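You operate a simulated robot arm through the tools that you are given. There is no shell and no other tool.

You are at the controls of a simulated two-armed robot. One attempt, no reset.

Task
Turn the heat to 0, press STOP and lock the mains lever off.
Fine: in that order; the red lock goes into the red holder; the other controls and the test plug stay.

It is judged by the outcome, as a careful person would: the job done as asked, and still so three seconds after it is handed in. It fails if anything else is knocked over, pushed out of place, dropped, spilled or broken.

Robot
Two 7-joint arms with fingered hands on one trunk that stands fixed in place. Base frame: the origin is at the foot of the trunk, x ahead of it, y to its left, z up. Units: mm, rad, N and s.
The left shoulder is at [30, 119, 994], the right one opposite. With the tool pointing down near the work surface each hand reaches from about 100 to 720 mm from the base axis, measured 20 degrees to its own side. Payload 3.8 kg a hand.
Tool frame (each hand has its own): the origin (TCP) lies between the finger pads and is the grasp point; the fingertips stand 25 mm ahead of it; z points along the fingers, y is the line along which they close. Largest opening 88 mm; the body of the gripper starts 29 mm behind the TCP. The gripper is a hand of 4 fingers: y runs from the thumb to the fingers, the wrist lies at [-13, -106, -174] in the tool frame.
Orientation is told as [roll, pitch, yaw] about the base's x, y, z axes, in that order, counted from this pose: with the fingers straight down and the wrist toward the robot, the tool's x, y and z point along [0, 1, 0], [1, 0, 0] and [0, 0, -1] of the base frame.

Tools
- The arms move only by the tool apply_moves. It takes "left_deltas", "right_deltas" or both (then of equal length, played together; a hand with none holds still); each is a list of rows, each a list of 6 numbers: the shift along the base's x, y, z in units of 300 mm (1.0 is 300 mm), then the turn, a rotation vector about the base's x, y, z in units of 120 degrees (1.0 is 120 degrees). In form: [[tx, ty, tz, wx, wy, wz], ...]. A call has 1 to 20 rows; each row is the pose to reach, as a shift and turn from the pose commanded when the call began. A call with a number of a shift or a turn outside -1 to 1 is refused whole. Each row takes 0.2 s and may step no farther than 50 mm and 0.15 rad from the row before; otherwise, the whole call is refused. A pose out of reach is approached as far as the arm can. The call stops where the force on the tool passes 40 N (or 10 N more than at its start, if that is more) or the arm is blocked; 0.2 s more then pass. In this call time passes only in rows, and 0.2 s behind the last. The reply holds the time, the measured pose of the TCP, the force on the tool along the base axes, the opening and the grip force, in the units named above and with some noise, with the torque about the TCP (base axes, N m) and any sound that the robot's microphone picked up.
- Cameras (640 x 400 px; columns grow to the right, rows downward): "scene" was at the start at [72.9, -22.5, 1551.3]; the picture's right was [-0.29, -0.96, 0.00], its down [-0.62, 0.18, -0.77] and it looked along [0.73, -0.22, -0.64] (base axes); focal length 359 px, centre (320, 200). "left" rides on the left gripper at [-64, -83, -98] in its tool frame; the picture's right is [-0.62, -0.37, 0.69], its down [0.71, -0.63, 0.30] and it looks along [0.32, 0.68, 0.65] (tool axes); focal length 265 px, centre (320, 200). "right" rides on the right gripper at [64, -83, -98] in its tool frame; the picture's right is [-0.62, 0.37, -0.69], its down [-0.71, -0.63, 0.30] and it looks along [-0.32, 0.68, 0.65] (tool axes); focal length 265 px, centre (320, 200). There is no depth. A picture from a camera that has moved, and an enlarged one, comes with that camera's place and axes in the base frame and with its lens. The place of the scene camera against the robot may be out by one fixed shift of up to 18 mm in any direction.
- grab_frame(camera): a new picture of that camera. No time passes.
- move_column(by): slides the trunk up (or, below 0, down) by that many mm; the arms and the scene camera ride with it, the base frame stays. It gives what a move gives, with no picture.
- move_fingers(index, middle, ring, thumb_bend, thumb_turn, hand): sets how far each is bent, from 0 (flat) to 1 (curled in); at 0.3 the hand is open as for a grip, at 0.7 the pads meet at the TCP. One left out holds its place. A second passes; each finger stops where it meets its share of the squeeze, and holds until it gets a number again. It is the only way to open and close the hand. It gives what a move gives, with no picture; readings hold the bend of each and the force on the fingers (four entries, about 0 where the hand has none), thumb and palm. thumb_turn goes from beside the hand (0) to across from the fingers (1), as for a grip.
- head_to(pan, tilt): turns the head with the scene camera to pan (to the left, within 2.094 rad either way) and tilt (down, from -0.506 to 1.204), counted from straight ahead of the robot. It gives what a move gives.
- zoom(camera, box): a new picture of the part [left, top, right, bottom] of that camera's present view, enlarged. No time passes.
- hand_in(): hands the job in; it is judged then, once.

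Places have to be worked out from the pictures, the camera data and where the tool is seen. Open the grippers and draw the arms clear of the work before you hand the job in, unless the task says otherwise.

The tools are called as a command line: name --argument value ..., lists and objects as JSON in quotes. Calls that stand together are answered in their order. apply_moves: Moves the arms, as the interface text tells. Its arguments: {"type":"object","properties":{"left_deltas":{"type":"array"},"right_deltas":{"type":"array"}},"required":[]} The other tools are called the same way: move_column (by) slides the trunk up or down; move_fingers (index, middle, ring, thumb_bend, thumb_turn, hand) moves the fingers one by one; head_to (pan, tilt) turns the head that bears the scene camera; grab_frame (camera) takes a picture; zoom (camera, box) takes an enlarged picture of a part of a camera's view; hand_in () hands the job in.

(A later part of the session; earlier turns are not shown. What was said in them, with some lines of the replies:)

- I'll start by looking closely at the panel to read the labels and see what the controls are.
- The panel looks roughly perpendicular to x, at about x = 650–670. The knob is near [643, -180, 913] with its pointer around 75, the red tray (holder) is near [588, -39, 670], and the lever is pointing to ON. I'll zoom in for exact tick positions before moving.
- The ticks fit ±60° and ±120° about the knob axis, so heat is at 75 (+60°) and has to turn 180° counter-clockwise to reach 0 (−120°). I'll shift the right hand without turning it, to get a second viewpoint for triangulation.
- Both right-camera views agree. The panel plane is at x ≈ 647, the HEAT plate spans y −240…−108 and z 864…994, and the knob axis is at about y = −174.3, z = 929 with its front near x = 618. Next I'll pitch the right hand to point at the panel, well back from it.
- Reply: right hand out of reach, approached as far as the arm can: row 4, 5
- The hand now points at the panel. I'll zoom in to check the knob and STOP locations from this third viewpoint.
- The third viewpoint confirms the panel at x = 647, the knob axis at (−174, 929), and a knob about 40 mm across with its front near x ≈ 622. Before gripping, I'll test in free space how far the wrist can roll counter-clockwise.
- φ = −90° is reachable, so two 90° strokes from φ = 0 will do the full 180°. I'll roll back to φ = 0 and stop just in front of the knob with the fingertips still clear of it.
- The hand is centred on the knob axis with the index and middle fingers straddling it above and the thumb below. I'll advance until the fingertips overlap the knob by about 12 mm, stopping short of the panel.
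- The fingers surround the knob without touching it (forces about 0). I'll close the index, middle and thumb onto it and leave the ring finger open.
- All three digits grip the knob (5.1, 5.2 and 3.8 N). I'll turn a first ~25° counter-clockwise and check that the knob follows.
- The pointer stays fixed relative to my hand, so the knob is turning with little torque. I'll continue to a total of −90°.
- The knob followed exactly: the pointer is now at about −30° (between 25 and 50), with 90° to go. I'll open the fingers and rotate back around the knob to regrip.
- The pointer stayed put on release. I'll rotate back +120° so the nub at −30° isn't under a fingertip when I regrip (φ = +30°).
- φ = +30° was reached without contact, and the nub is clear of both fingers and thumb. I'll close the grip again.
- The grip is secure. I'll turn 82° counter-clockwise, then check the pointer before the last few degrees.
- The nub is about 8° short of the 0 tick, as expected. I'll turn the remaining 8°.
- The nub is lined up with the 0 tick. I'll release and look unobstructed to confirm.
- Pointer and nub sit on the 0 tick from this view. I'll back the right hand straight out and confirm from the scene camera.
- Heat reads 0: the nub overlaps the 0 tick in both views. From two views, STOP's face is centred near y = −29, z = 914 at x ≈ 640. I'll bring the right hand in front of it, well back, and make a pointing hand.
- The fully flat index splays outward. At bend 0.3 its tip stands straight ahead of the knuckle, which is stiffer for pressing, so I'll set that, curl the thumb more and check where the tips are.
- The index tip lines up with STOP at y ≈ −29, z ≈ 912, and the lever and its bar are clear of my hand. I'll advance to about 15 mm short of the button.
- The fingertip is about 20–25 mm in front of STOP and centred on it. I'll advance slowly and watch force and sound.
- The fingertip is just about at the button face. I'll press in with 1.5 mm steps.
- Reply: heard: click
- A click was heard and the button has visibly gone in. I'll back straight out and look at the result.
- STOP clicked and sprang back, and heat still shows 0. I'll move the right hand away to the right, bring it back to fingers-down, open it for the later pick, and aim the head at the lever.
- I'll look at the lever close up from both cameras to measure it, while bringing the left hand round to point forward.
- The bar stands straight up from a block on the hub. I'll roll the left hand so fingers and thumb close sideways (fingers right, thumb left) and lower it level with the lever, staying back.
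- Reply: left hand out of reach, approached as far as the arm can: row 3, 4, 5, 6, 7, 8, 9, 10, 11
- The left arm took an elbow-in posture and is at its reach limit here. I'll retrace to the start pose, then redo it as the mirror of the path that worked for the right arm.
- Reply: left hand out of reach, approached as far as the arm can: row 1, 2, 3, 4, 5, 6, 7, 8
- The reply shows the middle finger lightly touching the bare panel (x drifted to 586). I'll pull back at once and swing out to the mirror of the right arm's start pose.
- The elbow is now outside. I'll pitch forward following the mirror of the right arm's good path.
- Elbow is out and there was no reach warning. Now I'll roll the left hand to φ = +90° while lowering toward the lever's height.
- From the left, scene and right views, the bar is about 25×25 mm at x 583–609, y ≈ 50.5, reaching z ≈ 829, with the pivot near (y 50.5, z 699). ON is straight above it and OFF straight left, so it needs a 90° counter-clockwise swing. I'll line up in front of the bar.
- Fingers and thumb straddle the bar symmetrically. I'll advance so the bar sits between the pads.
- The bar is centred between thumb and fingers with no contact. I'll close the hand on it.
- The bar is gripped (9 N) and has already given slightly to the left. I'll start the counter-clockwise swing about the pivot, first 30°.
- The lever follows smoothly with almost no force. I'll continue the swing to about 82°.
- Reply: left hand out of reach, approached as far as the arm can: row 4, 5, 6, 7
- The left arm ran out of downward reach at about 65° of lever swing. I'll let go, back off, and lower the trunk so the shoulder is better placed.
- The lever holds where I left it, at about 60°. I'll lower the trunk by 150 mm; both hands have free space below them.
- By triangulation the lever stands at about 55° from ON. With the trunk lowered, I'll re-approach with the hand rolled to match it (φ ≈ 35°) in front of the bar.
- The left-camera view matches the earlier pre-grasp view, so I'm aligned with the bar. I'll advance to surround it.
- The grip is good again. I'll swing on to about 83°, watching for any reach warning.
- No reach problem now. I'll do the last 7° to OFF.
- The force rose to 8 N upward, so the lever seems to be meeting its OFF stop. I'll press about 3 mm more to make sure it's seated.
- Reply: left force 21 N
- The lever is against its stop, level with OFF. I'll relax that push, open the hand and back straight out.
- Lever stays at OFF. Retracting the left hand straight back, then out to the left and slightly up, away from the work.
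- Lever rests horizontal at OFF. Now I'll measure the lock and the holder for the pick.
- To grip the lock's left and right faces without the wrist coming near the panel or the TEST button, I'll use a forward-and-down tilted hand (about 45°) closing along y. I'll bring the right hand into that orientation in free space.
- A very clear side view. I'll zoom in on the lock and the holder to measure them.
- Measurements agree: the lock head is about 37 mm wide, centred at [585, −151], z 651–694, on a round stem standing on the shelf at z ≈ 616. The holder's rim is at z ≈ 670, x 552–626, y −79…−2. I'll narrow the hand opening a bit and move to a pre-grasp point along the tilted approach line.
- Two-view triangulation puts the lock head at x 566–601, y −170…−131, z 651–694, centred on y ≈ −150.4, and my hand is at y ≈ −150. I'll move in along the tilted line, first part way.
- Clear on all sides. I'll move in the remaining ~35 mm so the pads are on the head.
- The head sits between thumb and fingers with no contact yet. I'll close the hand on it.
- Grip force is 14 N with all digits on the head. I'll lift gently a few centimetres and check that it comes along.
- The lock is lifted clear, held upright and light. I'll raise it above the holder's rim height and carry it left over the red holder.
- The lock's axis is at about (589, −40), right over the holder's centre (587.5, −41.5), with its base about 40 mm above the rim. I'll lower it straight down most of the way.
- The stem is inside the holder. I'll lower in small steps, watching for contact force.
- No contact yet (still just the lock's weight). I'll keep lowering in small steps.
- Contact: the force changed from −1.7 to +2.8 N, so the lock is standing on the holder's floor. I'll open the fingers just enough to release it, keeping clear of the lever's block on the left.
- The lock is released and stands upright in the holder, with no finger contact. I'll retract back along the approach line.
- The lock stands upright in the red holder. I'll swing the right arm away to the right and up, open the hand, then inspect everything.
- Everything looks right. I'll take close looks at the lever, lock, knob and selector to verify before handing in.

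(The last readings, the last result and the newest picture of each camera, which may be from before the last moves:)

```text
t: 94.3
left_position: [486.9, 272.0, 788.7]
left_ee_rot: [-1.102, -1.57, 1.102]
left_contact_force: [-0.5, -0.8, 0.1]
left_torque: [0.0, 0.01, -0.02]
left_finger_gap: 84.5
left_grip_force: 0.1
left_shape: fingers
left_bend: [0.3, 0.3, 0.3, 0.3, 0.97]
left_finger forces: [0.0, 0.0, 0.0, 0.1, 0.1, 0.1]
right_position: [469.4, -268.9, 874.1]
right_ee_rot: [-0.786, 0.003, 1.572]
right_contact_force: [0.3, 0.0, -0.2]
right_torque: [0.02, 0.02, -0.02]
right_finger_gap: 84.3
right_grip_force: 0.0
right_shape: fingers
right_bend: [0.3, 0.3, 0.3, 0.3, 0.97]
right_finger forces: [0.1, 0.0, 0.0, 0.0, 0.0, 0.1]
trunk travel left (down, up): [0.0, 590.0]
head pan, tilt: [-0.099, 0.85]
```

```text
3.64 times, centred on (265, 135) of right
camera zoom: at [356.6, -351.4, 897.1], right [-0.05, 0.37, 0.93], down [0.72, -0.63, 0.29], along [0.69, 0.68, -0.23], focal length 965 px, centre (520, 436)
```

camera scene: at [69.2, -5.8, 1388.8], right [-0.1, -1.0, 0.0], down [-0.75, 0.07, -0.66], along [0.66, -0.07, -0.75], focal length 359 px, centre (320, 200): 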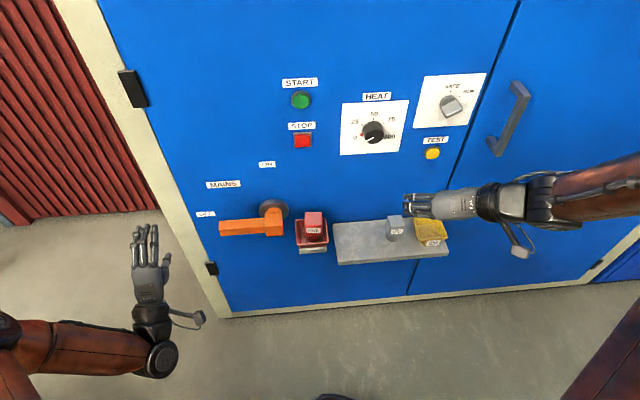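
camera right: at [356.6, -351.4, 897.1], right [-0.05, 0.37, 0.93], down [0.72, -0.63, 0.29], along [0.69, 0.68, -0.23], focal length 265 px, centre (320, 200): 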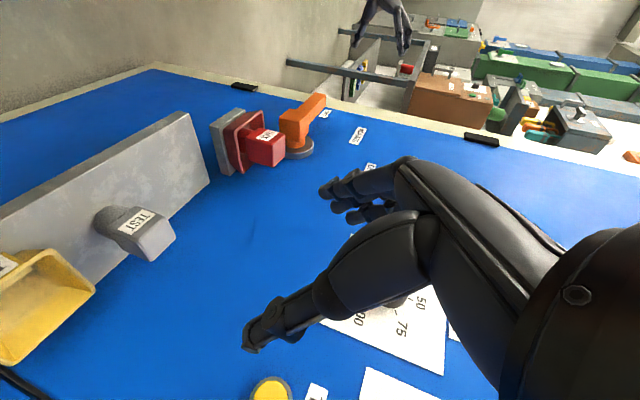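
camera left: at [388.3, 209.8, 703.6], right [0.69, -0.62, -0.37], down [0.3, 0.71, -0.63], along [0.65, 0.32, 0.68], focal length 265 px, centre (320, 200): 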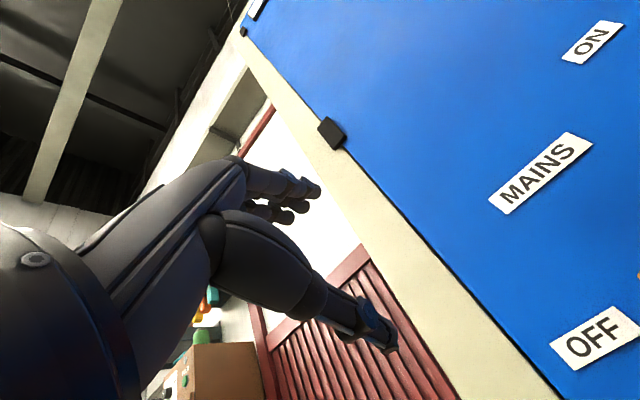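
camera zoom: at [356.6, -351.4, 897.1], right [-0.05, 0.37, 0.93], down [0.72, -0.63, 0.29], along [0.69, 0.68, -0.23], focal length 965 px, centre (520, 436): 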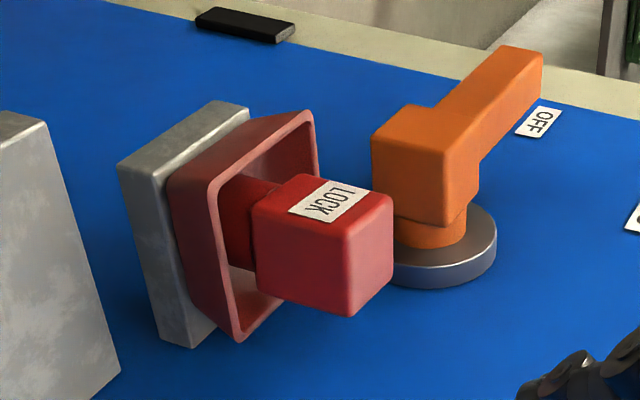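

The heat pointer is at 0, STOP has been pressed, the lever is at OFF (about 89°, on its stop), the lock stands in the red holder, and the test plug, selector and buttons are unchanged. I'll draw both open hands a little further clear.

apply_moves --left_deltas '[[0, 0.05, 0.03, 0, 0, 0], [0, 0.1, 0.06, 0, 0, 0], [0, 0.15, 0.1, 0, 0, 0], [0, 0.2, 0.14, 0, 0, 0]]' --right_deltas '[[-0.02, -0.05, 0.06, 0, 0, 0], [-0.04, -0.1, 0.12, 0, 0, 0], [-0.06, -0.15, 0.18, 0, 0, 0], [-0.08, -0.2, 0.24, 0, 0, 0]]'

grab_frame --camera "scene"

```text
t: 95.3
left_position: [487.3, 333.1, 831.7]
left_ee_rot: [-0.809, -1.57, 0.807]
left_contact_force: [0.0, -0.1, 0.3]
left_torque: [0.01, 0.0, 0.01]
left_finger_gap: 84.3
left_grip_force: 0.1
left_shape: fingers
left_bend: [0.3, 0.3, 0.3, 0.3, 0.97]
left_finger forces: [0.1, 0.1, 0.0, 0.0, 0.1, 0.1]
right_position: [443.6, -326.8, 945.5]
right_ee_rot: [-0.785, 0.002, 1.574]
right_contact_force: [0.4, 0.3, 0.2]
right_torque: [0.01, -0.02, -0.01]
right_finger_gap: 84.5
right_grip_force: 0.0
right_shape: fingers
right_bend: [0.3, 0.3, 0.3, 0.3, 0.97]
right_finger forces: [0.0, 0.0, 0.1, 0.0, 0.0, 0.1]
trunk travel left (down, up): [0.0, 590.0]
head pan, tilt: [-0.099, 0.85]
```

```text
taken
camera scene: at [68.8, -5.7, 1388.9], right [-0.1, -1.0, 0.0], down [-0.75, 0.07, -0.66], along [0.66, -0.07, -0.75], focal length 359 px, centre (320, 200)
```

scene: 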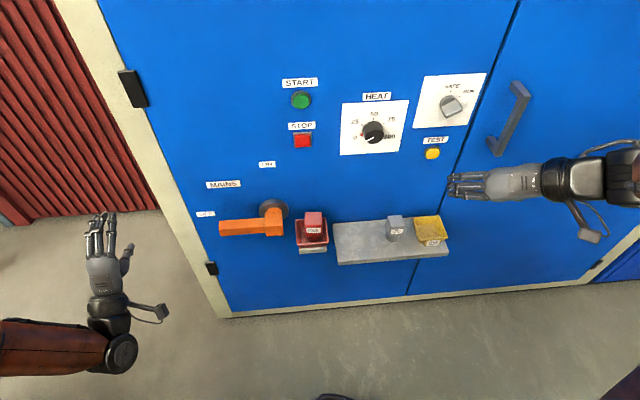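

The final view shows both hands open and clear, and all controls as required. I'm handing in the job.

hand_in

```text
The job is handed in.
```

The job is done in the order you asked, and I've handed it in.

1. **Heat:** I turned the knob from 75 to 0, and the pointer now sits on the 0 mark.
2. **STOP:** I pressed it once and heard it click. It sprang back out when I let go.
3. **Mains lever:** I swung it from ON to OFF until it reached its stop. It took two grips, because the left arm ran out of downward reach partway and I had to lower the trunk.
4. **Red lock:** it stands upright in the red holder.

In the last pictures the test plug, START, TEST and SAFE/RUN controls look unchanged. While I was repositioning the left arm, one finger lightly touched a bare part of the blue panel, about 1 N, and nothing moved. Both hands are open and clear of the work.
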